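You operate a simulated robot arm through the tools that you are given. There is no shell and no other tool.

The job below is to be done with a simulated robot arm. You get a single attempt, and the scene is never put back.

TASK
Shut the filter's lid and vent and tighten its four clamps crosswise.
Fine: crosswise: one clamp, the one opposite it, then the other pair.

It is judged by the outcome, as a careful person would: the job done as asked, and still so three seconds after it is handed in. It fails if anything else is knocked over, pushed out of place, dropped, spilled or broken. A push-on lid holds only when it is set on centred and level and pressed home; a screw cap is set on level and turned clockwise until tight.

THE ROBOT
A 7-joint arm with a fingered hand, fixed in place. Base frame: the origin is at the foot of the arm, x ahead of it, y to its left, z up. Readings come in mm, degrees, newtons and seconds.
Its first joint turns from -115.0 to 115.0 degrees. Payload 5 kg.
The TCP is the grasp point between the finger pads, 32 mm short of the fingertips. In the tool frame z runs along the fingers and y along their closing line. The gripper opens to 160 mm. The gripper's body begins 89 mm behind the TCP. The gripper is a hand of 4 fingers: y runs from the thumb to the fingers, the wrist lies at [0, 0, -267] in the tool frame, and closing takes about 1.5 s.
Orientation is that of the tool frame in the base frame, as [roll, pitch, yaw] about the fixed x, y, z axes, in that order (R = Rz(yaw) Ry(pitch) Rx(roll)). With the fingers straight down and closing along the base's y, the tool's x points along the base's -x, its y along +y and its z along -z.

THE INTERFACE
- The arm moves only by the tool apply_moves. Its argument "increments" is a list that holds one entry, the list of rows, each a list of 6 numbers: the shift along the base's x, y, z in mm, then the turn, a rotation vector about the base's x, y, z in degrees. In form: [[[tx, ty, tz, ax, ay, az], ...]]. A call has 1 to 20 rows; each row shifts and turns the commanded pose from where the row before left it. "claw" is the opening, from 0 (shut) to 1 (fully open), set as the call begins (left out, the last holds). Each row takes 0.2 s and may step no farther than 50 mm and 8.6 degrees from the row before; otherwise, or with a gripper value out of range, the whole call is refused. A pose out of reach is approached as far as the arm can. The call stops where the force on the tool passes 40 N (or 10 N more than at its start, if that is more) or the arm is blocked; 0.2 s more then pass. Each finger travels about 45 mm/s and halts on what it meets, pressing with about 21 N; the grip force reading is that of the motor and also rises with nothing between the fingers. The clock runs only during rows and for 0.2 s after the last one: add rows that do not move to give the fingers time. It gives the time, the measured TCP pose, the force on the tool (base axes), the opening and the grip force at its end, in the units of the frame above (readings bear some noise), with the torque about the TCP (base axes, N m) and any sound that the robot's microphone picked up.
- Cameras (640 x 400 px; columns grow to the right, rows downward): "scene" is fixed at [51.2, 649.3, 1689.4]; the picture's right is [-0.36, -0.93, 0.00], its down [-0.67, 0.26, -0.70] and it looks along [0.65, -0.25, -0.71] (base axes); focal length 214 px, centre (320, 200). "wrist" rides on the gripper at [80, -4, -114] in the tool frame; the picture's right is [0.05, 1.00, 0.00], its down [-0.82, 0.04, -0.58] and it looks along [-0.58, 0.03, 0.82] (tool axes); focal length 265 px, centre (320, 200).
- get_image(camera): a new picture of that camera. It takes no simulated time.
- lift_body(by): slides the trunk up (or, below 0, down) by that many mm; the arm rides with it, the base frame stays. It gives what a move gives, with no picture.
- curl_fingers(finger1, finger2, finger3, thumb_bend): sets how far each is bent, from 0 (flat) to 1 (curled in); at 0.3 the hand is open as for a grip, at 0.7 the pads meet at the TCP. One left out holds its place. A second passes; each finger stops where it meets its share of the squeeze, and holds until it gets a number again. A gripper value or a shape takes the hand back. It gives what a move gives, with no picture; readings hold the bend of each and the force on the fingers (four entries, about 0 where the hand has none), thumb and palm.
- grasp_type(shape): the hand has 4 fingers and takes this shape, open, in about a second: jaw (thumb against the fingers, like two jaws); tri (thumb and two fingers); tip (a fingertip pinch); poke (one finger out to press); point (the index stretched); flat (the hand flat); cup (the hand cupped); fist (a fist). The gripper value then closes the fingers along that shape, each until it touches; the sizes above hold for jaw. It gives what a move gives, with no picture.
- pixel_to_xyz(camera, pixels): for up to 12 pixels [column, row] of the newest picture of that camera ("zoom" is the newest enlarged one), the place [x, y, z] in the base frame of the surface seen there, good to about 2 mm. It takes no simulated time.
- enlarge(camera, box): a new picture of the part [left, top, right, bottom] of that camera's present view, enlarged. It takes no simulated time.
- close_job(): hands the job in; it is judged then, once.

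Leave the gripper open and the arm clear of the work at the hand-in unless told otherwise.

The tools are called after "Call:" as a command line: name --argument value ..., lists and objects as JSON in quotes. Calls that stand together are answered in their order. apply_moves: Moves the arm, as the interface text tells. Its arguments: {"type":"object","properties":{"increments":{"type":"array"},"claw":{"type":"number"}},"required":["increments"]} The other tools are called the same way: lift_body (by) slides the trunk up or down; grasp_type (shape) gives the hand a shape; curl_fingers (finger1, finger2, finger3, thumb_bend) moves the fingers one by one; get_image (camera) takes a picture; pixel_to_xyz (camera, pixels) gives the place of the surface under pixels of a picture; enlarge (camera, box) takes an enlarged picture of a part of a camera's view; close_job () hands the job in.

At the start:

```text
t: 0.0
ee_pos: [366.9, 428.8, 1448.1]
orientation: [180.0, 0.0, -179.9]
wrist_force: [0.1, -0.5, 0.1]
wrist_torque: [-0.01, 0.03, 0.01]
grip_width: 160.1
finger_force: 0.1
shape: jaw
bend: [0.3, 0.3, 0.3, 0.3]
finger forces: [0.1, 0.0, 0.0, 0.0, 0.0, 0.0]
trunk travel left (down, up): [-750.0, 240.0]
```

scene: 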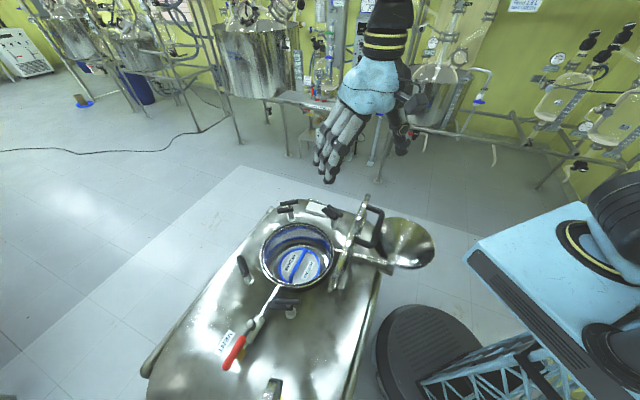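
wrist: 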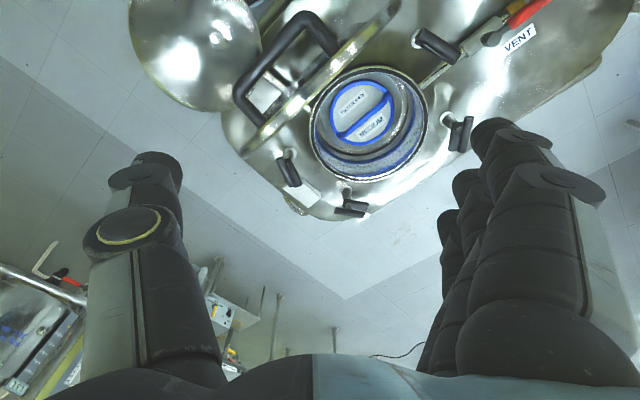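

I see a steel filter housing with an open lid (hinged, standing up around pixel (345,240) in the scene picture), a round mouth with blue-edged medium at (297,257), a vent lever with a red handle at (235,350), and several black clamp handles. I'll take enlarged pictures to look closer.

Call:
enlarge --camera "scene" --box '[140, 180, 440, 400]'

Call:
enlarge --camera "wrist" --box '[120, 0, 640, 230]'

```text
1.82 times, centred on (290, 290) of scene
```

zoom: 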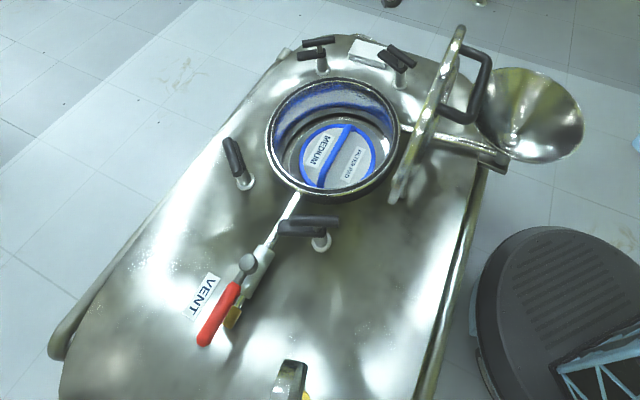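

```text
1.23 times, centred on (380, 115) of wrist
```

zoom: 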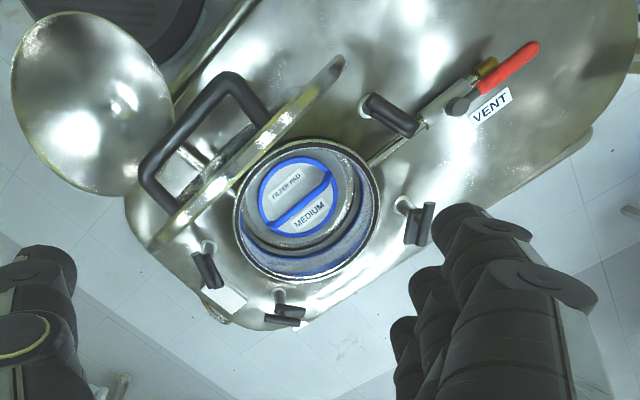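

Four clamps with black handles are around the mouth, the lid stands open on its hinge at right, and the vent's red lever lies in line with its pipe (open). I'll zoom further to measure positions.

Call:
enlarge --camera "scene" --box '[220, 185, 400, 305]'

```text
3.33 times, centred on (310, 245) of scene
```

zoom: 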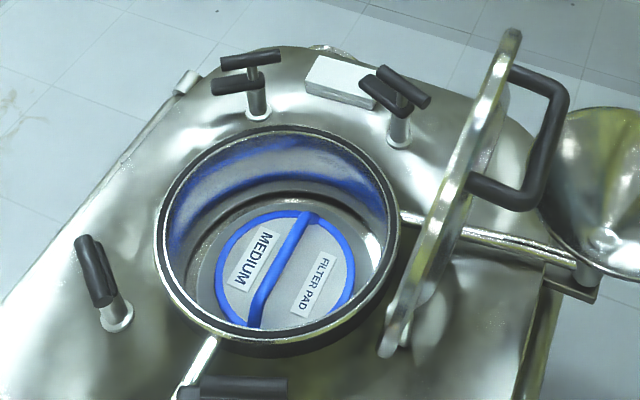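

Measuring the rim, lid, clamps and lid handle from this zoom.

Call:
pixel_to_xyz --camera "zoom" --pixels '[[250, 60], [235, 84], [257, 116], [402, 86], [380, 93], [399, 142], [97, 270], [83, 250], [116, 325], [240, 385], [162, 250], [395, 215]]'

Call:
pixel_to_xyz --camera "zoom" --pixels '[[280, 131], [255, 345], [512, 40], [388, 350], [450, 200], [530, 78], [560, 100], [530, 195], [480, 185], [590, 275], [410, 218], [500, 242]]'

```text
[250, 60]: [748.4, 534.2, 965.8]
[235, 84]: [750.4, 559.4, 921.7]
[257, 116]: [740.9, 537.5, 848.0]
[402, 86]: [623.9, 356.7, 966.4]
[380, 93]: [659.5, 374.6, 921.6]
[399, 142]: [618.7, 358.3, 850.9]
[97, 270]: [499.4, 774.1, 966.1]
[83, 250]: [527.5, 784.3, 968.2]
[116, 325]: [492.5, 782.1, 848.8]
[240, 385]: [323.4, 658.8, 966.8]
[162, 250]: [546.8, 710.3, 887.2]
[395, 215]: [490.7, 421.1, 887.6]
```

```text
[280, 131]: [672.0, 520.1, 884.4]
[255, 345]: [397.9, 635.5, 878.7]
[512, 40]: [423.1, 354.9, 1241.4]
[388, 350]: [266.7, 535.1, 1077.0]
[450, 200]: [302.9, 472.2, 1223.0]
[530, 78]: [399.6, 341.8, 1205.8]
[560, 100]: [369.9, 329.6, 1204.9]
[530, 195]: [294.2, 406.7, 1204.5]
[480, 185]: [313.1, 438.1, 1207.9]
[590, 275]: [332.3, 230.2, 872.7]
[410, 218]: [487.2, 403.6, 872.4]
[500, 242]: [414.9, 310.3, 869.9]
```

The rim lies at z≈887, clamp tops at z≈966, and the lid stands roughly vertical. I'll measure the vent, the near clamp, and more of the lid, from a second zoom.

Call:
enlarge --camera "scene" --box '[210, 270, 330, 390]'

```text
3.33 times, centred on (270, 330) of scene
```

zoom: 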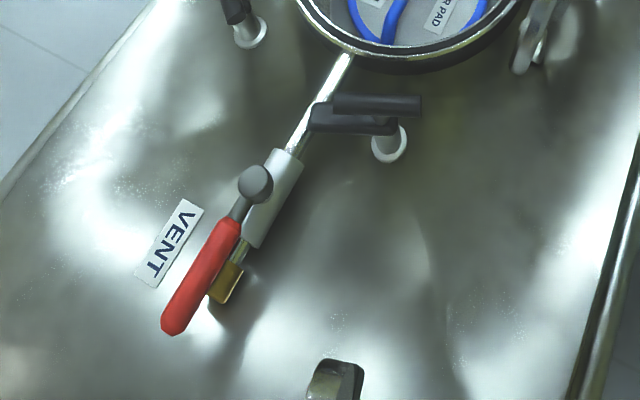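

Call:
pixel_to_xyz --camera "zoom" --pixels '[[338, 103], [415, 105], [320, 118], [395, 127], [388, 150], [255, 183], [225, 230], [195, 280], [172, 325], [283, 165], [255, 235], [340, 65]]'

Call:
pixel_to_xyz --camera "zoom" --pixels '[[227, 285], [240, 210], [335, 380], [525, 65], [545, 10], [524, 45], [250, 35], [237, 10], [170, 240], [450, 250], [322, 110], [500, 30]]'

```text
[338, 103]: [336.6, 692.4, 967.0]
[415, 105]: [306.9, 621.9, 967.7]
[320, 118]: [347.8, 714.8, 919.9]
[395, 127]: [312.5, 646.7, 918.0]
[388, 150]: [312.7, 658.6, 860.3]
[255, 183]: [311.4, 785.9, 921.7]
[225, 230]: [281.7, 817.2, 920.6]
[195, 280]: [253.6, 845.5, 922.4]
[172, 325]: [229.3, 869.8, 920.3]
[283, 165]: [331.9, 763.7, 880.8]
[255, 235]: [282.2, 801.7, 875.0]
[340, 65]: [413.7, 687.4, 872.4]
```

```text
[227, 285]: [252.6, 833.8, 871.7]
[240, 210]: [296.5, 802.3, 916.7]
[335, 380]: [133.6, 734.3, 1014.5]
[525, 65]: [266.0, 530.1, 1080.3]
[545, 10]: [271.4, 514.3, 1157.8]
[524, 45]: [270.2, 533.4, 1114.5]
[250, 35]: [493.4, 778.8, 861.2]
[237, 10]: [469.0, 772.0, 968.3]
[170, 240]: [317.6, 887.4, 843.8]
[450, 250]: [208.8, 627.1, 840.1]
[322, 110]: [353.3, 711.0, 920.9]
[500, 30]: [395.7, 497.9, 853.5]
```

Each clamp seems to be a post with a T-bar on top (z≈966) and a lower arm (z≈920). I'll zoom into each clamp to see the details.

Call:
enlarge --camera "scene" --box '[270, 190, 350, 240]'

```text
8.00 times, centred on (310, 215) of scene
```

zoom: 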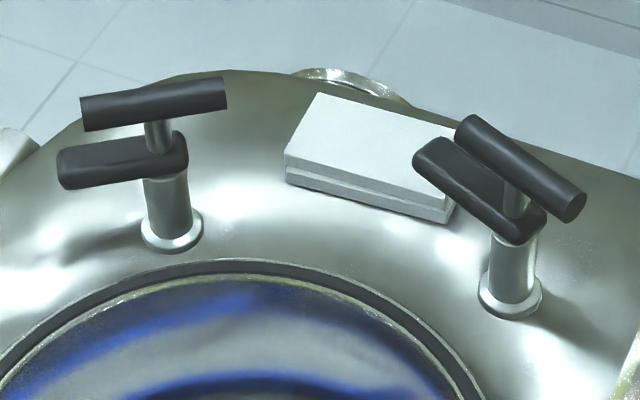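

Each clamp: post, a swing arm (dog) at z≈920, and a T-bar above on a screw stem. There's also a white box on the deck between two clamps. Measuring clamps A (left) and B (right).

Call:
pixel_to_xyz --camera "zoom" --pixels '[[92, 110], [218, 92], [156, 104], [65, 158], [120, 148], [165, 150], [158, 135], [168, 205], [170, 245], [300, 110], [430, 150], [370, 190]]'

Call:
pixel_to_xyz --camera "zoom" --pixels '[[468, 125], [520, 165], [572, 200], [425, 155], [470, 185], [520, 225], [516, 205], [514, 260], [512, 305], [290, 165], [445, 212], [455, 145]]'

Call:
enlarge --camera "scene" --box '[225, 240, 321, 315]'

```text
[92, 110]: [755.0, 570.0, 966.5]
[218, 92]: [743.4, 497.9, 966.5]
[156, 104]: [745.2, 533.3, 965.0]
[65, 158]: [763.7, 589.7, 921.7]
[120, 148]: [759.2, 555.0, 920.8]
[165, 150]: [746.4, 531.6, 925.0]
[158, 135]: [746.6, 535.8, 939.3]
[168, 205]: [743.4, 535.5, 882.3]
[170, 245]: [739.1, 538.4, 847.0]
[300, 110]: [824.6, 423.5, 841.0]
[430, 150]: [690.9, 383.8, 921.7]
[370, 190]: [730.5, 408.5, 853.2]
```

```text
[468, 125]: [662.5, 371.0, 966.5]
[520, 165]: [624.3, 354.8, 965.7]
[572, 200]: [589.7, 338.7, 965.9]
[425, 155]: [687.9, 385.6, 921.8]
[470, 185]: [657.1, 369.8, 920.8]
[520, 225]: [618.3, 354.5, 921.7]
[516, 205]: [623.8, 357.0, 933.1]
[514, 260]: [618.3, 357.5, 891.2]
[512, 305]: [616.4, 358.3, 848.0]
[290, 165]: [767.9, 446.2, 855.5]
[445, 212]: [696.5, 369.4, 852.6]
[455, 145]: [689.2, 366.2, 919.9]
```

```text
5.33 times, centred on (273, 278) of scene
```

zoom: 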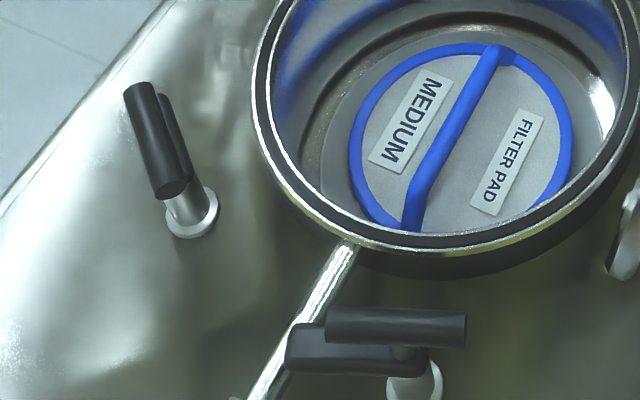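

Measuring clamps C (left) and D (bottom) here.

Call:
pixel_to_xyz --camera "zoom" --pixels '[[140, 92], [155, 140], [172, 185], [165, 100], [183, 165], [192, 228], [335, 325], [395, 325], [460, 330], [300, 345], [420, 365], [410, 385]]'

Call:
enlarge --camera "wrist" --box '[220, 0, 420, 160]'

```text
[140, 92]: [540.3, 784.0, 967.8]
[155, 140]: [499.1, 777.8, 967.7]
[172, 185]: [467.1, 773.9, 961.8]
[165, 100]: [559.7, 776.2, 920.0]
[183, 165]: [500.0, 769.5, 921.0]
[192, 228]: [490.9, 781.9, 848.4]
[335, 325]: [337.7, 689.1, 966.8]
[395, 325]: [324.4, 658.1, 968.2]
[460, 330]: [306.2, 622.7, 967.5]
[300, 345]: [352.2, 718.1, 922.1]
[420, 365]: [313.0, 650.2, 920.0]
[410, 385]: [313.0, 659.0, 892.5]
```

```text
2.50 times, centred on (320, 80) of wrist
```

zoom: 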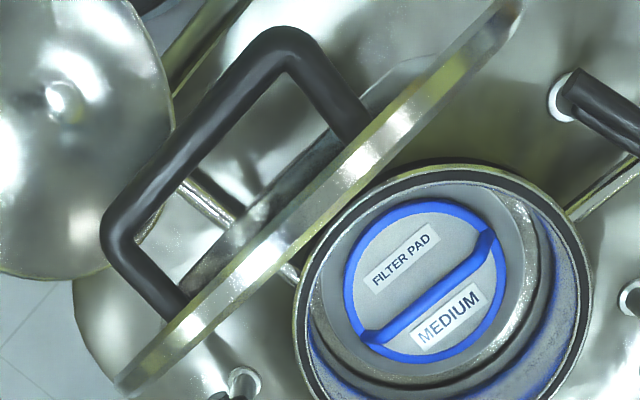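

The lid seen edge-on from above, with the U-handle behind it. Measuring the lid edge, handle and hinge strap.

Call:
pixel_to_xyz --camera "zoom" --pixels '[[285, 45], [210, 130], [125, 215], [330, 95], [155, 285], [360, 150], [250, 250], [140, 370], [495, 30], [230, 250], [280, 180], [120, 240]]'

Call:
pixel_to_xyz --camera "zoom" --pixels '[[340, 180], [240, 295], [205, 190], [205, 205], [320, 150], [205, 275], [190, 330], [440, 85], [75, 110], [165, 130], [290, 272], [410, 140]]'

```text
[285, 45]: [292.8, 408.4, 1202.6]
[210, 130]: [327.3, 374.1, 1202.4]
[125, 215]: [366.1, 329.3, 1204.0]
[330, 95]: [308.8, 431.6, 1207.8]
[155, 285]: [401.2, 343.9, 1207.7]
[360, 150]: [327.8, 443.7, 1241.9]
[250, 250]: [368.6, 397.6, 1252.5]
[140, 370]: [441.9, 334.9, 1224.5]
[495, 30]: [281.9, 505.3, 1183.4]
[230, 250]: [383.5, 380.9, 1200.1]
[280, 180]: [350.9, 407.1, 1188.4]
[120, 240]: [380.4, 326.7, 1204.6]
```

```text
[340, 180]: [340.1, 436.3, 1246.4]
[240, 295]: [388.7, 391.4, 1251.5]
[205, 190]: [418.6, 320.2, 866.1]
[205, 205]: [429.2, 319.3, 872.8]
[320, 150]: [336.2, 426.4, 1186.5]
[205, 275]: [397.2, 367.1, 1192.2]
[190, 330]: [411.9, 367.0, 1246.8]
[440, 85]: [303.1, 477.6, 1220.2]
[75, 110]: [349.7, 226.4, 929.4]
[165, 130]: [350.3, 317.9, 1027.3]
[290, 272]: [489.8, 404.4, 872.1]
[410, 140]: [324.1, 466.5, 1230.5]
```

The lid's top edge is at about (369,398,1252), its handle bar at about (328,370,1195) on the back. I need a side view of the hinge and rest geometry, so I'll move the hand over to the left of the lid (staying high first), turning about z by -46°.

Call:
apply_moves --increments '[[[-3, 24, 0, 0, 0, -5.75], [-3, 24, 0, 0, 0, -5.75], [-3, 24, 0, 0, 0, -5.75], [-3, 24, 0, 0, 0, -5.75], [-3, 24, 0, 0, 0, -5.75], [-3, 24, 0, 0, 0, -5.75], [-4, 24, 0, 0, 0, -5.75], [-4, 24, 0, 0, 0, -5.75], [0, 0, -40, 0, 0, 0], [0, 0, -40, 0, 0, 0], [0, 0, -40, 0, 0, 0]]]'

Call:
get_image --camera "wrist"

Call:
get_image --camera "scene"

```text
t: 2.4
ee_pos: [341.0, 621.8, 1326.9]
orientation: [179.9, 0.0, 134.1]
wrist_force: [0.1, -0.3, -0.7]
wrist_torque: [0.0, 0.03, 0.04]
grip_width: 160.1
finger_force: 0.1
shape: jaw
bend: [0.3, 0.3, 0.3, 0.3]
finger forces: [0.0, 0.1, 0.1, 0.1, 0.1, 0.0]
trunk travel left (down, up): [-750.0, 240.0]
```

```text
taken
```

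wrist: 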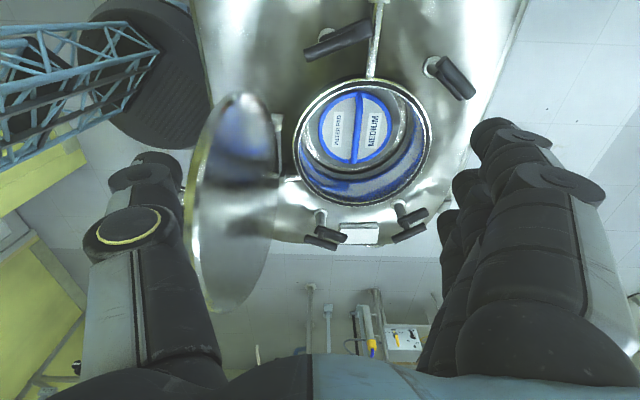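

```text
taken
```

scene: 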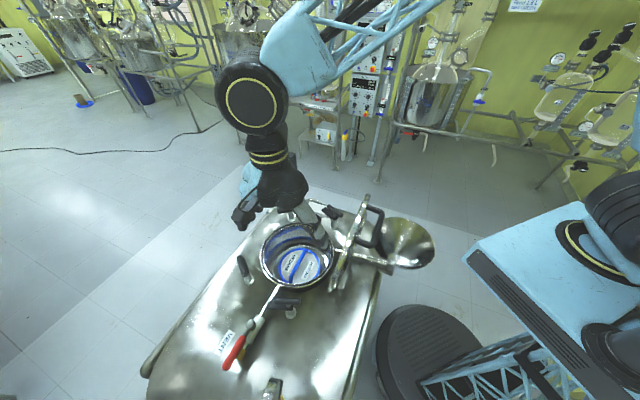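

Now I see the lid's inner face at (235,200) in the wrist view. Zooming on the lid and hinge.

Call:
enlarge --camera "wrist" --box '[170, 70, 410, 320]'

```text
1.60 times, centred on (290, 195) of wrist
```

zoom: 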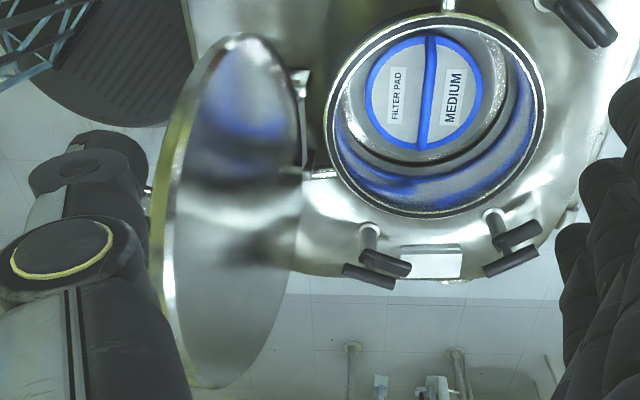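

Measuring inner face points of the lid, hinge block and the mouth rim.

Call:
pixel_to_xyz --camera "zoom" --pixels '[[240, 50], [295, 165], [250, 340], [190, 350], [180, 240], [235, 200], [285, 110], [305, 80], [300, 100], [310, 150], [205, 90], [270, 280]]'

Call:
pixel_to_xyz --camera "zoom" --pixels '[[333, 110], [540, 110], [437, 20], [435, 215], [360, 50], [515, 50], [355, 180], [515, 180], [340, 175], [318, 172], [430, 215], [450, 5]]'

```text
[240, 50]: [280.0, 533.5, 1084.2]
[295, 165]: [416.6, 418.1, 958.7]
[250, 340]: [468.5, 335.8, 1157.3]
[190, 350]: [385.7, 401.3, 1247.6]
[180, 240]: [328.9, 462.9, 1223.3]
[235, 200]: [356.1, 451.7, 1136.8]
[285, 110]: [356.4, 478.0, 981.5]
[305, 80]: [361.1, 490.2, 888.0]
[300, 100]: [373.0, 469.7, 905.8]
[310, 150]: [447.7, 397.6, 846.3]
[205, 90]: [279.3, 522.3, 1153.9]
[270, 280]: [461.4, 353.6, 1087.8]
```

```text
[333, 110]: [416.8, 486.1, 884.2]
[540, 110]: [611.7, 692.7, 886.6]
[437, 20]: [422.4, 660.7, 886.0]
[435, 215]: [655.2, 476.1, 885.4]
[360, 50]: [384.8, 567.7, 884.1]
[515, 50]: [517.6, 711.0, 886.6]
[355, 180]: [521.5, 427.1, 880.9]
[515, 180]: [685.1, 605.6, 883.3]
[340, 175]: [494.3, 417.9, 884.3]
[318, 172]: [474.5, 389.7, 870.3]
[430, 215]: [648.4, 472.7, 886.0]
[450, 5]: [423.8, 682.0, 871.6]
```

The fit gives: mouth centre ≈(535,569), rim z≈887, hinge line at roughly 188 mm from centre toward the robot (direction (-0.707,-0.707)), lid leaning 7° past vertical, handle bar at ≈(329,368,1194), about 46 mm off the lid's back. Before gripping the handle, I'll check how the hand looks partly closed: set the opening to about 55 mm here in free space.

Call:
apply_moves --increments '[[[0, 0, 0, 0, 0, 0], [0, 0, 0, 0, 0, 0], [0, 0, 0, 0, 0, 0], [0, 0, 0, 0, 0, 0], [0, 0, 0, 0, 0, 0], [0, 0, 0, 0, 0, 0]]]' --claw 0.35

Call:
enlarge --camera "scene" --box '[200, 90, 360, 250]'

Call:
get_image --camera "wrist"

```text
t: 3.8
ee_pos: [340.2, 620.2, 1327.4]
orientation: [180.0, 0.0, 134.1]
wrist_force: [0.3, 0.6, 1.3]
wrist_torque: [0.01, -0.01, 0.01]
grip_width: 56.3
finger_force: 0.1
shape: jaw
bend: [0.73, 0.73, 0.73, 0.7]
finger forces: [0.0, 0.1, 0.0, 0.0, 0.1, 0.0]
trunk travel left (down, up): [-750.0, 240.0]
```

```text
2.50 times, centred on (280, 170) of scene
```

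zoom: 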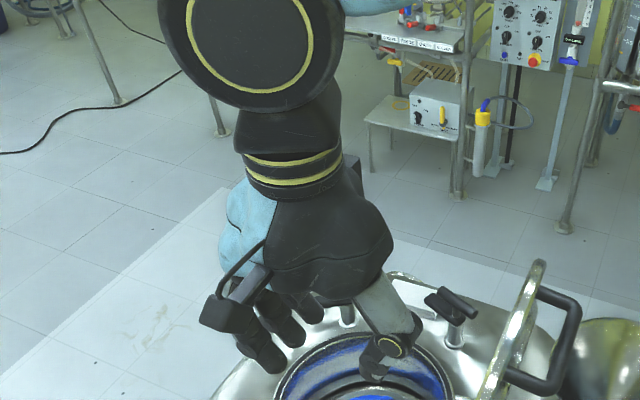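

```text
taken
```

wrist: 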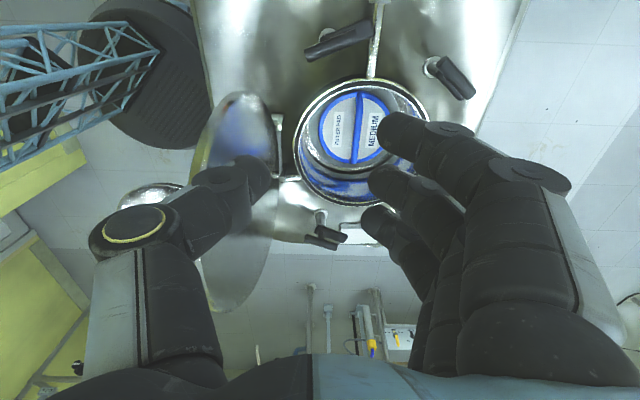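

The fingers curl inward like hooks with wide knuckles. I'll measure where the knuckles and tips are with respect to the TCP at this opening.

Call:
pixel_to_xyz --camera "wrist" --pixels '[[262, 172], [215, 180], [130, 222], [100, 300], [395, 130], [440, 130], [530, 175], [560, 300], [380, 185], [375, 220], [590, 230], [85, 220]]'

```text
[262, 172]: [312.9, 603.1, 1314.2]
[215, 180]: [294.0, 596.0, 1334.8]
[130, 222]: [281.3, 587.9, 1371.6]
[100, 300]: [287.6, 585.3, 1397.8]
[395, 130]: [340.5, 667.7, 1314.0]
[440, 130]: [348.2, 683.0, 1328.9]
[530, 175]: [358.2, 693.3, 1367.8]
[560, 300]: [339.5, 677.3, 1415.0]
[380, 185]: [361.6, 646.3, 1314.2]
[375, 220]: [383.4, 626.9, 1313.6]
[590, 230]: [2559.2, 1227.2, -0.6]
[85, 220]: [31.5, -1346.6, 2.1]
```

At this opening the tips sit ±30 mm off centre and the knuckles ±65–75 mm, so a straight-down approach would hit the lid; a tilted approach from behind (about 50°, fingers pointing down-forward) clears it. I'll first raise the hand and travel above the lid to behind the handle, keeping the tool vertical.

Call:
apply_moves --increments '[[[0, 0, 41, 0, 0, 0], [0, 0, 41, 0, 0, 0], [0, 0, 41, 0, 0, 0], [-6, -34, 0, 0, 0, 0], [-6, -34, 0, 0, 0, 0], [-6, -34, 0, 0, 0, 0], [-6, -34, 0, 0, 0, 0], [-6, -34, 0, 0, 0, 0], [-6, -34, 0, 0, 0, 0], [-6, -34, 0, 0, 0, 0], [-6, -34, 0, 0, 0, 0], [-6, -34, 0, 0, 0, 0], [-6, -34, 0, 0, 0, 0.9]]]'

Call:
get_image --camera "scene"

```text
t: 6.6
ee_pos: [280.2, 280.1, 1451.6]
orientation: [179.9, 0.0, 135.0]
wrist_force: [-0.1, 0.0, 0.0]
wrist_torque: [0.02, -0.03, 0.01]
grip_width: 56.5
finger_force: 0.0
shape: jaw
bend: [0.73, 0.73, 0.73, 0.7]
finger forces: [0.1, 0.0, 0.0, 0.0, 0.0, 0.0]
trunk travel left (down, up): [-750.0, 240.0]
```

```text
taken
```

scene: 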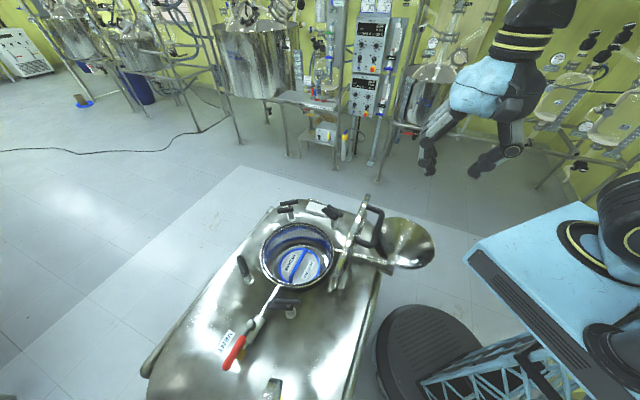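

The hand is behind and above the lid. Now tilting it by 50° so the fingers point down and forward toward the handle, moving forward a little at the same time.

Call:
apply_moves --increments '[[[4, 8, -5, 5.9, -5.9, 0], [4, 8, -5, 5.9, -5.9, 0], [4, 8, -5, 5.9, -5.9, 0], [4, 8, -5, 5.9, -5.9, 0], [4, 8, -5, 5.9, -5.9, 0], [4, 8, -5, 5.9, -5.9, 0], [0, 0, 0, 0, 0, 0]]]'

Call:
get_image --camera "wrist"

Call:
get_image --camera "scene"

```text
t: 8.2
ee_pos: [357.8, 398.8, 1429.4]
orientation: [130.2, -0.2, 135.2]
wrist_force: [3.1, -1.6, 0.2]
wrist_torque: [0.14, 0.28, 0.3]
grip_width: 56.1
finger_force: 0.1
shape: jaw
bend: [0.73, 0.73, 0.73, 0.7]
finger forces: [0.1, 0.0, 0.1, 0.0, 0.1, 0.1]
out of reach, approached as far as the arm can: row 2, 3, 4, 5, 6
trunk travel left (down, up): [-750.0, 240.0]
```

```text
taken
```

wrist: 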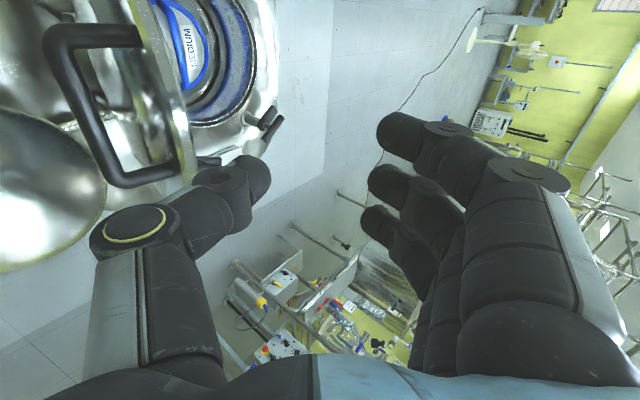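

```text
taken
```

scene: 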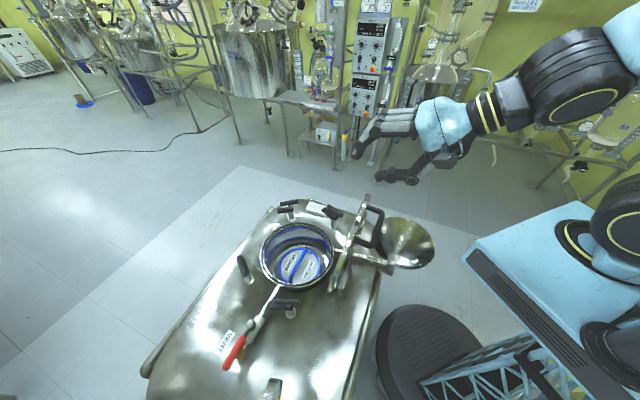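

The arm says this pose is out of reach (the wrist would be too close to the base axis); the TCP settled at (358,399,1429). I'll find out where the shoulder is from the scene picture to choose a good trunk height.

Call:
pixel_to_xyz --camera "scene" --pixels '[[625, 210], [575, 245], [610, 340], [540, 240], [575, 95], [510, 270], [480, 240], [575, 310], [600, 250], [450, 120], [500, 110], [630, 30]]'

```text
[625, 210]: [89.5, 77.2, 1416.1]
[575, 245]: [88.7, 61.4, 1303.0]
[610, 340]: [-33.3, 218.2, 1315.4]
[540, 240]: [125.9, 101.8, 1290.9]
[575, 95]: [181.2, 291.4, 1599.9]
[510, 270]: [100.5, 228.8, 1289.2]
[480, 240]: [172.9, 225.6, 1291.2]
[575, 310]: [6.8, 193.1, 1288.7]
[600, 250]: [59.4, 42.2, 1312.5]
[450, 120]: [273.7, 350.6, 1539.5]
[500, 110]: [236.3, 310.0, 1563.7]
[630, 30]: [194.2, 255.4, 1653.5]
```

The trunk platform top is at z≈1290 and the wrist's nearest radius is about 330 mm here. A 35° tilt suits that limit: I'll reduce tilt to 35° and place the TCP at about (332,362,1450), above the handle.

Call:
apply_moves --increments '[[[9, 11, 10, -3.54, 3.54, 0], [9, 11, 10, -3.54, 3.54, 0], [10, 11, 9, -3.54, 3.54, 0], [0, 0, 0, 0, 0, 0]]]'

Call:
pixel_to_xyz --camera "scene" --pixels '[[468, 247], [560, 206], [520, 300], [600, 370], [530, 222], [490, 265], [550, 330], [480, 255], [435, 250], [405, 220], [400, 265], [425, 225]]'

```text
t: 9.2
ee_pos: [381.9, 429.7, 1461.4]
orientation: [145.1, -0.1, 135.0]
wrist_force: [0.0, -0.2, 0.3]
wrist_torque: [0.01, -0.02, -0.03]
grip_width: 56.0
finger_force: 0.1
shape: jaw
bend: [0.73, 0.73, 0.73, 0.7]
finger forces: [0.1, 0.1, 0.1, 0.0, 0.0, 0.0]
trunk travel left (down, up): [-750.0, 240.0]
```

```text
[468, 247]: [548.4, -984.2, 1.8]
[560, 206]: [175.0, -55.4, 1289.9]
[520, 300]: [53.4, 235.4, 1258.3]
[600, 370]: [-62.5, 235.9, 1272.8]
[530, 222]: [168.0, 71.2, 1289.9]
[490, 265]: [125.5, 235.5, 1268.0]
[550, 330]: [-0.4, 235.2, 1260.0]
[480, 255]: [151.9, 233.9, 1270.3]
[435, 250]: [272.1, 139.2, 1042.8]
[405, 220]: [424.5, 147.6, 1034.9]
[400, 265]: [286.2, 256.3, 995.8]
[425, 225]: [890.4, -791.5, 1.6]
```

Commands apply from the reached pose, good. Now at (382,430,1461) with 35° tilt. I'll move back above the handle toward (332,362,1500), then see whether that is reachable at this trunk height.

Call:
apply_moves --increments '[[[0, 0, 20, 0, 0, 0], [-12, -17, 20, 0, 0, 0], [-12, -17, 0, 0, 0, 0], [-13, -17, 0, 0, 0, 0], [-13, -17, 0, 0, 0, 0], [0, 0, 0, 0, 0, 0]]]'

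```text
t: 10.6
ee_pos: [347.1, 378.1, 1498.8]
orientation: [144.9, -0.1, 134.8]
wrist_force: [0.2, -0.2, -0.3]
wrist_torque: [0.01, 0.01, 0.01]
grip_width: 56.2
finger_force: 0.1
shape: jaw
bend: [0.73, 0.73, 0.73, 0.7]
finger forces: [0.0, 0.0, 0.0, 0.0, 0.1, 0.0]
out of reach, approached as far as the arm can: row 5
trunk travel left (down, up): [-750.0, 240.0]
```

Reached (347,378,1499). Lowering the trunk by 170 mm puts the hand at z≈1329, still above the lid's top (1252) and behind it.

Call:
lift_body --by -170

Call:
get_image --camera "scene"

Call:
get_image --camera "wrist"

```text
t: 12.5
ee_pos: [346.7, 379.3, 1328.2]
orientation: [145.1, 0.0, 134.8]
wrist_force: [0.2, -0.3, 1.0]
wrist_torque: [-0.02, -0.02, 0.0]
grip_width: 56.3
finger_force: 0.0
shape: jaw
bend: [0.73, 0.73, 0.73, 0.7]
finger forces: [0.0, 0.0, 0.1, 0.1, 0.0, 0.0]
trunk travel left (down, up): [-580.0, 410.0]
```

```text
taken
```

scene: 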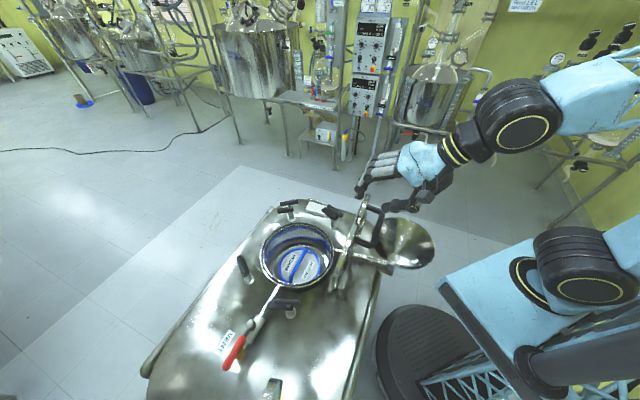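

```text
taken
```

wrist: 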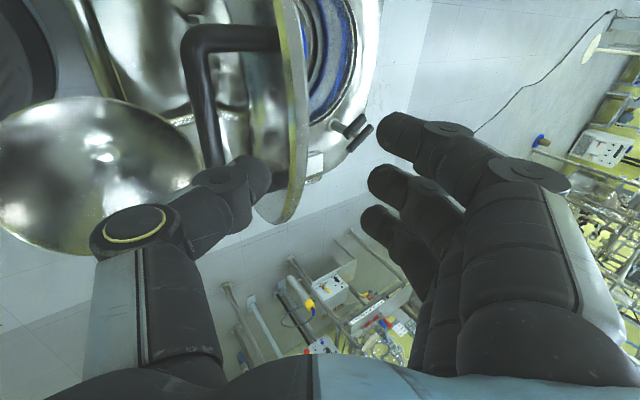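

The hand is now above/behind the lid with the handle visible at (220,90) in the wrist view. I'll open the thumb wider so it passes behind the bar, and step back to s≈490.

Call:
curl_fingers --finger1 0.73 --finger2 0.73 --finger3 0.73 --thumb_bend 0.45

Call:
apply_moves --increments '[[[-7, -8, -20, 0, 0, 0], [-7, -9, -20, 0, 0, 0], [0, 0, 0, 0, 0, 0]]]'

Call:
get_image --camera "wrist"

```text
t: 13.5
ee_pos: [345.3, 378.0, 1329.3]
orientation: [145.0, 0.0, 134.9]
wrist_force: [0.3, 0.6, -0.1]
wrist_torque: [0.0, -0.01, 0.03]
grip_width: 58.5
finger_force: 0.1
shape: fingers
bend: [0.73, 0.73, 0.73, 0.45]
finger forces: [0.0, 0.1, 0.0, 0.0, 0.0, 0.0]
trunk travel left (down, up): [-580.0, 410.0]
```

```text
t: 14.3
ee_pos: [331.1, 362.3, 1287.4]
orientation: [145.0, -0.1, 134.8]
wrist_force: [-0.6, -1.0, -0.1]
wrist_torque: [0.04, 0.01, 0.01]
grip_width: 58.6
finger_force: 0.1
shape: fingers
bend: [0.73, 0.73, 0.73, 0.45]
finger forces: [0.1, 0.0, 0.0, 0.0, 0.0, 0.0]
trunk travel left (down, up): [-580.0, 410.0]
```

```text
taken
```

wrist: 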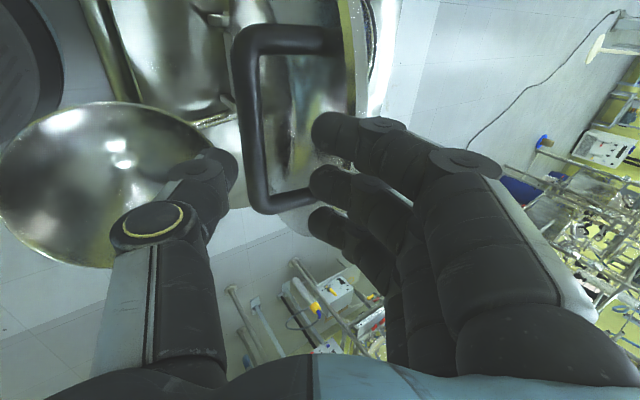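

The finger geometry changed with this mode. Measuring tips and the handle in this view.

Call:
pixel_to_xyz --camera "wrist" --pixels '[[322, 130], [318, 178], [315, 215], [228, 170], [375, 125], [460, 165], [250, 120], [255, 40], [265, 195], [325, 40], [350, 60], [195, 170]]'

```text
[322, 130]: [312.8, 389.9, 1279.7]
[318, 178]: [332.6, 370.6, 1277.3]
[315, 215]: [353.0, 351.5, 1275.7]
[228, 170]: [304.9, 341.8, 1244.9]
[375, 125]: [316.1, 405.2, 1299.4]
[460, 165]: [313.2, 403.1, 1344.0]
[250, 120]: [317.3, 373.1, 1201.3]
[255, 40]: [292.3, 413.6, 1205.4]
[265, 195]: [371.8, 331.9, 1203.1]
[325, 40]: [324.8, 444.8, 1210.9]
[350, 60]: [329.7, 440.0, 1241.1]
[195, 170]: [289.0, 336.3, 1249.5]
```

Fingertips now sit on the centre line (bend 0.73 → y≈0) and the thumb at y≈-51. I'll relax the fingers to 0.64, thumb to 0.40, and descend to z≈1240 staying slightly back from the lid.

Call:
curl_fingers --finger1 0.64 --finger2 0.64 --finger3 0.64 --thumb_bend 0.4

Call:
apply_moves --increments '[[[-2, -2, -16, 0, 0, 0], [-2, -2, -16, 0, 0, 0], [0, 0, -15, 0, 0, 0], [0, 0, 0, 0, 0, 0]]]'

Call:
get_image --camera "wrist"

Call:
enlarge --camera "scene" --box '[310, 120, 470, 300]'

```text
t: 15.3
ee_pos: [332.8, 362.1, 1287.1]
orientation: [145.0, 0.1, 134.9]
wrist_force: [-0.5, 0.0, -0.5]
wrist_torque: [0.0, 0.02, 0.01]
grip_width: 83.6
finger_force: 0.0
shape: fingers
bend: [0.64, 0.64, 0.64, 0.4]
finger forces: [0.0, 0.0, 0.1, 0.1, 0.1, 0.1]
trunk travel left (down, up): [-580.0, 410.0]
```

```text
t: 16.3
ee_pos: [327.4, 359.0, 1240.4]
orientation: [145.0, 0.0, 134.9]
wrist_force: [-0.9, -0.6, -0.1]
wrist_torque: [0.0, 0.0, -0.01]
grip_width: 83.5
finger_force: 0.0
shape: fingers
bend: [0.64, 0.64, 0.64, 0.4]
finger forces: [0.0, 0.0, 0.0, 0.1, 0.0, 0.0]
trunk travel left (down, up): [-580.0, 410.0]
```

```text
taken
```

wrist: 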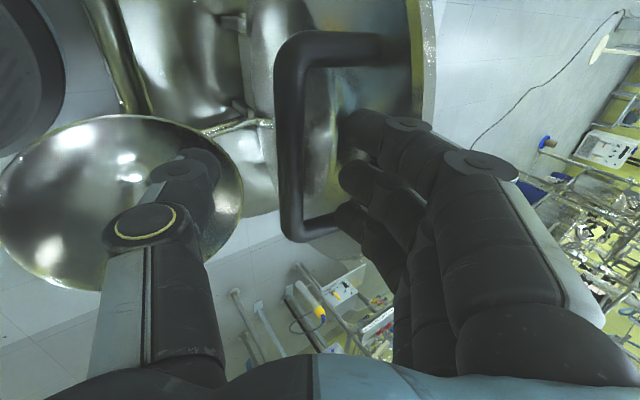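

```text
2.22 times, centred on (390, 210) of scene
```

zoom: 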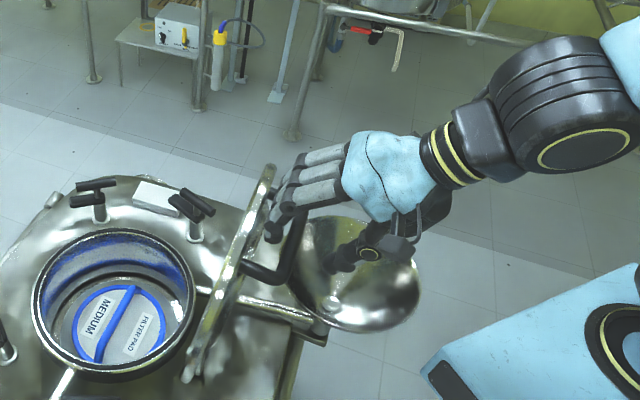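

The hand is hovering over the handle with fingers between bar and lid. Checking finger positions against the handle legs.

Call:
pixel_to_xyz --camera "wrist" --pixels '[[350, 120], [345, 178], [340, 213], [305, 228], [325, 222], [290, 120], [340, 42], [380, 48], [400, 122], [210, 170], [283, 200], [460, 155]]'

Call:
enlarge --camera "wrist" --box '[240, 10, 480, 260]'

```text
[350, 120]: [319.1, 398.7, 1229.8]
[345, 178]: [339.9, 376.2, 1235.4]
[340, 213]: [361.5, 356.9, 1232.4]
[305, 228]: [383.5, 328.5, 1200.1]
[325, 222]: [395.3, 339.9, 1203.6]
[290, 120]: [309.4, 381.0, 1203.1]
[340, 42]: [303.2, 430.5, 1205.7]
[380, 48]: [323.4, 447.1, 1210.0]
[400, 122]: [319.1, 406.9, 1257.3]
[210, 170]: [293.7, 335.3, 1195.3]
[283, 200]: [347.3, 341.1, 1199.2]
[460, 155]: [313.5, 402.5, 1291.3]
```

```text
1.60 times, centred on (360, 135) of wrist
```

zoom: 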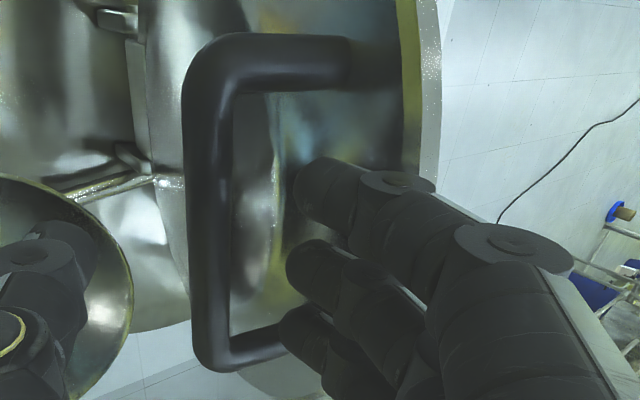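

Clearances look fine (fingers between the legs, ~8 mm to the lid). Moving diagonally down-forward onto the bar in three small rows.

Call:
apply_moves --increments '[[[2.3, 3.2, -12.2, 0, 0, 0], [2.3, 3.2, -12.2, 0, 0, 0], [2.3, 3.2, -12.2, 0, 0, 0], [0, 0, 0, 0, 0, 0]]]'

Call:
enlarge --camera "wrist" --box '[160, 10, 480, 260]'

Call:
enlarge --camera "scene" --box '[320, 140, 440, 260]'

```text
t: 17.3
ee_pos: [334.9, 367.9, 1204.6]
orientation: [145.0, -0.1, 134.8]
wrist_force: [-0.1, -0.5, 0.7]
wrist_torque: [-0.01, 0.04, -0.01]
grip_width: 83.4
finger_force: 0.2
shape: fingers
bend: [0.64, 0.64, 0.64, 0.4]
finger forces: [0.1, 0.2, 0.0, 0.0, 0.0, 0.1]
trunk travel left (down, up): [-580.0, 410.0]
```

```text
1.60 times, centred on (320, 135) of wrist
```

zoom: 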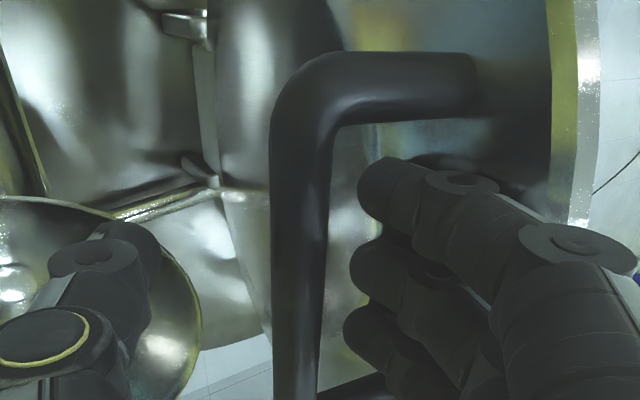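

```text
3.33 times, centred on (380, 200) of scene
```

zoom: 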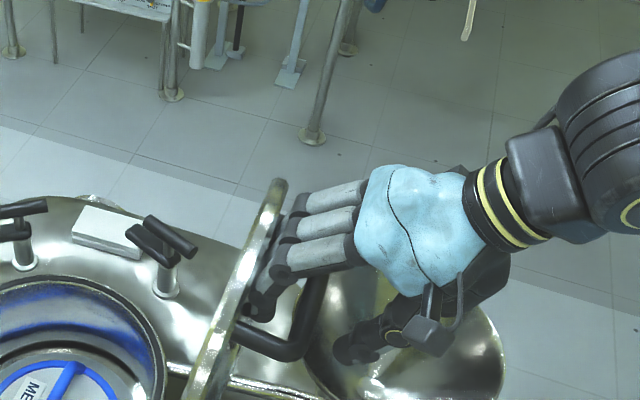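

The fingers are in the gap between bar and lid without contact. Now closing fingers and thumb around the bar.

Call:
curl_fingers --finger1 0.9 --finger2 0.9 --finger3 0.9 --thumb_bend 0.85

Call:
enlarge --camera "wrist" --box '[160, 10, 480, 260]'

```text
t: 18.3
ee_pos: [335.9, 369.7, 1203.1]
orientation: [145.3, -0.1, 134.8]
wrist_force: [16.6, 18.2, -24.8]
wrist_torque: [0.36, -0.36, 0.0]
grip_width: 22.6
finger_force: 24.1
shape: fingers
bend: [0.73, 0.73, 0.73, 0.65]
finger forces: [7.1, 7.3, 7.1, 0.0, 26.0, 0.1]
trunk travel left (down, up): [-580.0, 410.0]
```

```text
1.60 times, centred on (320, 135) of wrist
```

zoom: 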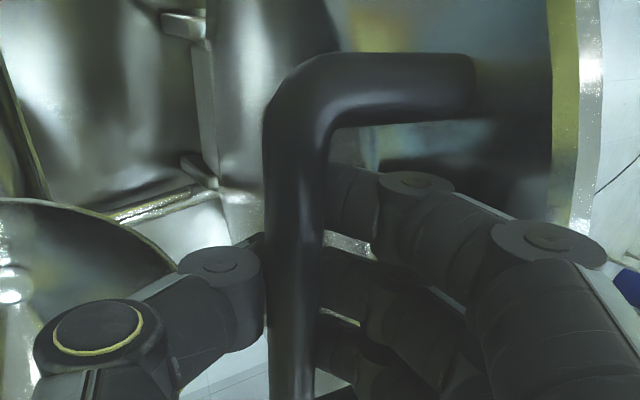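

The bar is gripped (width 22.6 mm, fingers 7 N each, thumb 26 N), but the curl pulls the hand along its own axis (~34 N). I'll ease forward along the tool axis by ~4 mm to relieve it.

Call:
apply_moves --increments '[[[0.8, 0.8, -1.6, 0, 0, 0], [0.8, 0.8, -1.6, 0, 0, 0], [0, 0, 0, 0, 0, 0]]]'

```text
t: 19.1
ee_pos: [337.7, 369.5, 1202.4]
orientation: [145.1, 0.0, 134.8]
wrist_force: [8.2, 7.6, -12.9]
wrist_torque: [0.17, -0.14, -0.02]
grip_width: 21.2
finger_force: 18.5
shape: fingers
bend: [0.73, 0.73, 0.73, 0.66]
finger forces: [5.1, 6.0, 5.1, 0.0, 20.5, 0.0]
trunk travel left (down, up): [-580.0, 410.0]
```

Forces are dropping. One more small relief step, then a first 5° of lid rotation along the arc about the hinge (s=592, z=893), reading the force.

Call:
apply_moves --increments '[[[0.8, 0.8, -1.6, 0, 0, 0], [0, 0, 0, 0, 0, 0], [9.5, 9.5, 3.8, -0.6, 0.6, 0], [9.5, 9.5, 3.4, -0.6, 0.6, 0], [0, 0, 0, 0, 0, 0]]]'

```text
t: 20.3
ee_pos: [357.1, 389.6, 1207.2]
orientation: [146.7, 0.0, 135.0]
wrist_force: [-0.1, 0.3, -11.4]
wrist_torque: [0.0, -0.01, 0.07]
grip_width: 19.7
finger_force: 15.1
shape: fingers
bend: [0.74, 0.74, 0.73, 0.67]
finger forces: [5.0, 0.0, 5.1, 0.1, 20.3, 0.0]
trunk travel left (down, up): [-580.0, 410.0]
```

The lid follows with little force (radial -11 N in z). Next 10°, with a slight downward correction.

Call:
apply_moves --increments '[[[9.67, 9.67, 1.7, -0.64, 0.64, 0], [9.67, 9.67, 1.1, -0.64, 0.64, 0], [9.8, 9.8, 0.5, -0.64, 0.64, 0], [9.8, 9.8, 0.0, -0.64, 0.64, 0], [0, 0, 0, 0, 0, 0]]]'

Call:
get_image --camera "scene"

```text
t: 21.5
ee_pos: [394.1, 427.4, 1209.9]
orientation: [150.3, 0.0, 135.0]
wrist_force: [-3.1, -0.8, -4.8]
wrist_torque: [0.03, 0.0, -0.01]
grip_width: 17.6
finger_force: 3.4
shape: fingers
bend: [0.75, 0.74, 0.74, 0.67]
finger forces: [2.0, 0.0, 2.1, 0.1, 1.7, 0.1]
trunk travel left (down, up): [-580.0, 410.0]
```

```text
taken
```

scene: 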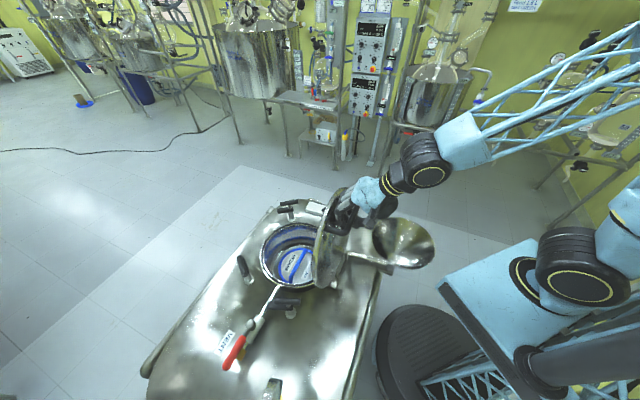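

The lid is past vertical (about 82° from closed) and the grip has slackened (2 N), so I'll re-tighten the fingers before it starts to weigh forward.

Call:
curl_fingers --finger1 0.95 --finger2 0.95 --finger3 0.95 --thumb_bend 0.9

```text
t: 22.5
ee_pos: [396.1, 427.9, 1208.6]
orientation: [150.5, 0.1, 134.9]
wrist_force: [-2.0, 0.0, -24.6]
wrist_torque: [0.24, -0.28, 0.03]
grip_width: 17.1
finger_force: 20.3
shape: fingers
bend: [0.77, 0.79, 0.77, 0.74]
finger forces: [6.9, 0.1, 7.0, 0.0, 27.8, 0.0]
trunk travel left (down, up): [-580.0, 410.0]
```

Grip restored. Relieving ~2 mm downward, then another 10° forward.

Call:
apply_moves --increments '[[[0, 0, -2.5, 0, 0, 0], [9.79, 9.79, -0.2, -0.64, 0.64, 0], [9.79, 9.79, -0.4, -0.64, 0.64, 0], [9.7, 9.7, -1.2, -0.64, 0.64, 0], [9.7, 9.7, -1.4, -0.64, 0.64, 0], [0, 0, 0, 0, 0, 0]]]'

Call:
enlarge --camera "wrist" --box '[160, 10, 480, 260]'

```text
t: 23.9
ee_pos: [434.5, 467.5, 1205.0]
orientation: [153.9, 0.0, 134.9]
wrist_force: [-2.6, -2.6, -7.6]
wrist_torque: [0.08, -0.08, 0.04]
grip_width: 16.2
finger_force: 6.4
shape: fingers
bend: [0.78, 0.82, 0.77, 0.77]
finger forces: [3.4, 0.0, 3.7, 0.1, 6.3, 0.0]
trunk travel left (down, up): [-580.0, 410.0]
```

```text
1.60 times, centred on (320, 135) of wrist
```

zoom: 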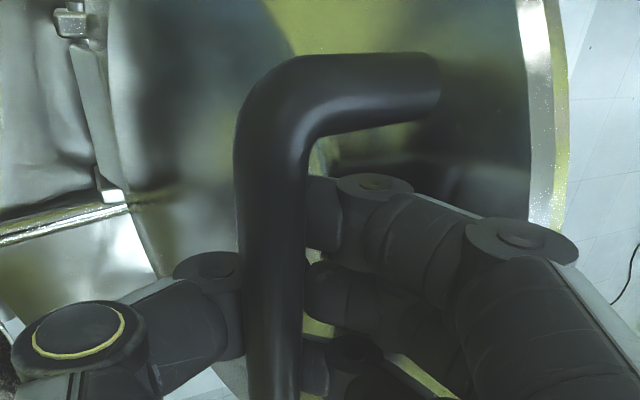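

Everything is caged nicely. I'll check the actual bar position at this angle to verify my hinge estimate.

Call:
pixel_to_xyz --camera "zoom" --pixels '[[268, 150], [270, 250], [272, 330], [350, 75], [400, 80], [535, 120], [555, 120], [180, 120], [230, 100], [80, 190], [70, 20], [545, 190]]'

```text
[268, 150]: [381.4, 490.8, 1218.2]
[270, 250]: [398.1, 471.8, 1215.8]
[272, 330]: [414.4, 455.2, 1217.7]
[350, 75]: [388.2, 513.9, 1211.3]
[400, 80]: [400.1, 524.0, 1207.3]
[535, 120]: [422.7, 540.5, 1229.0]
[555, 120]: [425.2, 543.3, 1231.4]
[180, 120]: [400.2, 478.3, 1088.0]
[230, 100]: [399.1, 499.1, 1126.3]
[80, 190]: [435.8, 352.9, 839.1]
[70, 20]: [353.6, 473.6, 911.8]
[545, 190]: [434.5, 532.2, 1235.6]
```

The bar's radius from the hinge is consistent (≈316 mm); the lid is at about 74° from closed. Continuing 20° along the arc.

Call:
apply_moves --increments '[[[9.62, 9.62, -2.2, -0.64, 0.64, 0], [9.62, 9.62, -2.6, -0.64, 0.64, 0], [9.4, 9.4, -3.3, -0.64, 0.64, 0], [9.4, 9.4, -3.8, -0.64, 0.64, 0], [9.2, 9.2, -4.4, -0.64, 0.64, 0], [9.2, 9.2, -5.0, -0.64, 0.64, 0], [8.9, 8.9, -5.6, -0.64, 0.64, 0], [8.9, 8.9, -6.2, -0.64, 0.64, 0], [0, 0, 0, 0, 0, 0]]]'

Call:
enlarge --camera "wrist" --box '[160, 10, 480, 260]'

Call:
get_image --camera "scene"

```text
t: 25.9
ee_pos: [508.8, 541.7, 1171.8]
orientation: [161.2, 0.1, 134.9]
wrist_force: [-4.0, -4.1, -10.1]
wrist_torque: [0.1, -0.1, 0.0]
grip_width: 16.2
finger_force: 7.8
shape: fingers
bend: [0.78, 0.83, 0.77, 0.78]
finger forces: [3.9, 0.0, 4.4, 0.0, 7.2, 0.0]
trunk travel left (down, up): [-580.0, 410.0]
```

```text
1.60 times, centred on (320, 135) of wrist
```

zoom: 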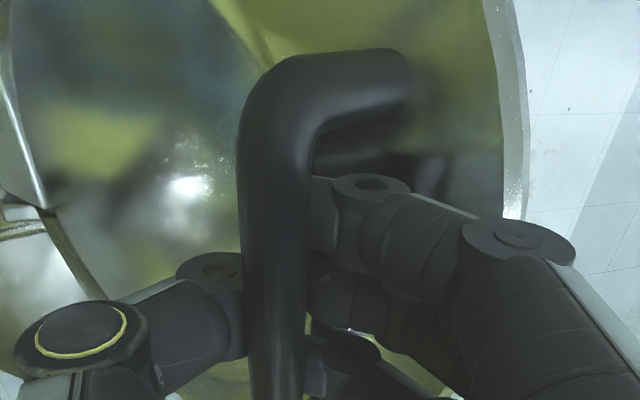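

```text
taken
```

scene: 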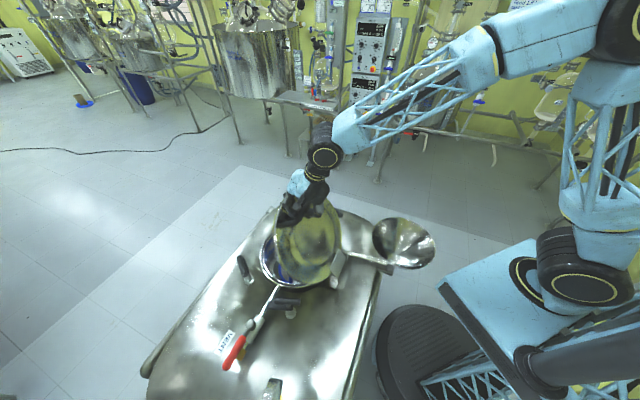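

The lid is about 55° from closed and under control with small forces (slight inward radial pull). Next 20°.

Call:
apply_moves --increments '[[[8.4, 8.4, -7.4, -0.64, 0.64, 0], [8.3, 8.3, -7.9, -0.64, 0.64, 0], [8.0, 8.0, -8.2, -0.64, 0.64, 0], [7.8, 7.8, -8.4, -0.64, 0.64, 0], [7.6, 7.6, -8.9, -0.64, 0.64, 0], [7.4, 7.4, -9.3, -0.64, 0.64, 0], [7.1, 7.1, -9.8, -0.64, 0.64, 0], [6.8, 6.8, -10.2, -0.64, 0.64, 0], [0, 0, 0, 0, 0, 0]]]'

Call:
enlarge --camera "wrist" --box '[160, 10, 480, 260]'

```text
t: 27.9
ee_pos: [569.4, 603.0, 1101.5]
orientation: [168.4, -0.1, 134.9]
wrist_force: [-1.0, -1.8, -4.5]
wrist_torque: [0.07, -0.01, 0.04]
grip_width: 16.2
finger_force: 4.6
shape: fingers
bend: [0.78, 0.85, 0.78, 0.79]
finger forces: [2.0, 0.0, 2.3, 0.0, 4.7, 0.0]
trunk travel left (down, up): [-580.0, 410.0]
```

```text
1.60 times, centred on (320, 135) of wrist
```

zoom: 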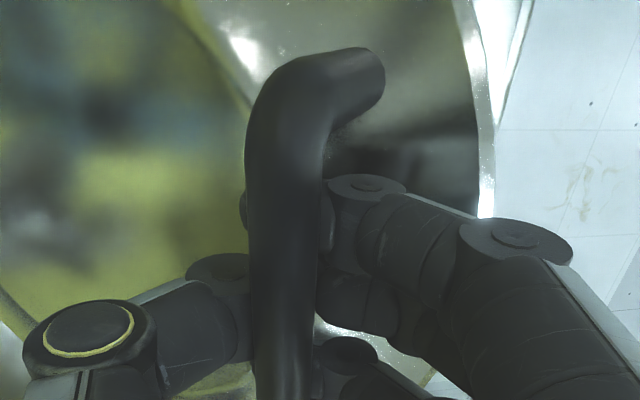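

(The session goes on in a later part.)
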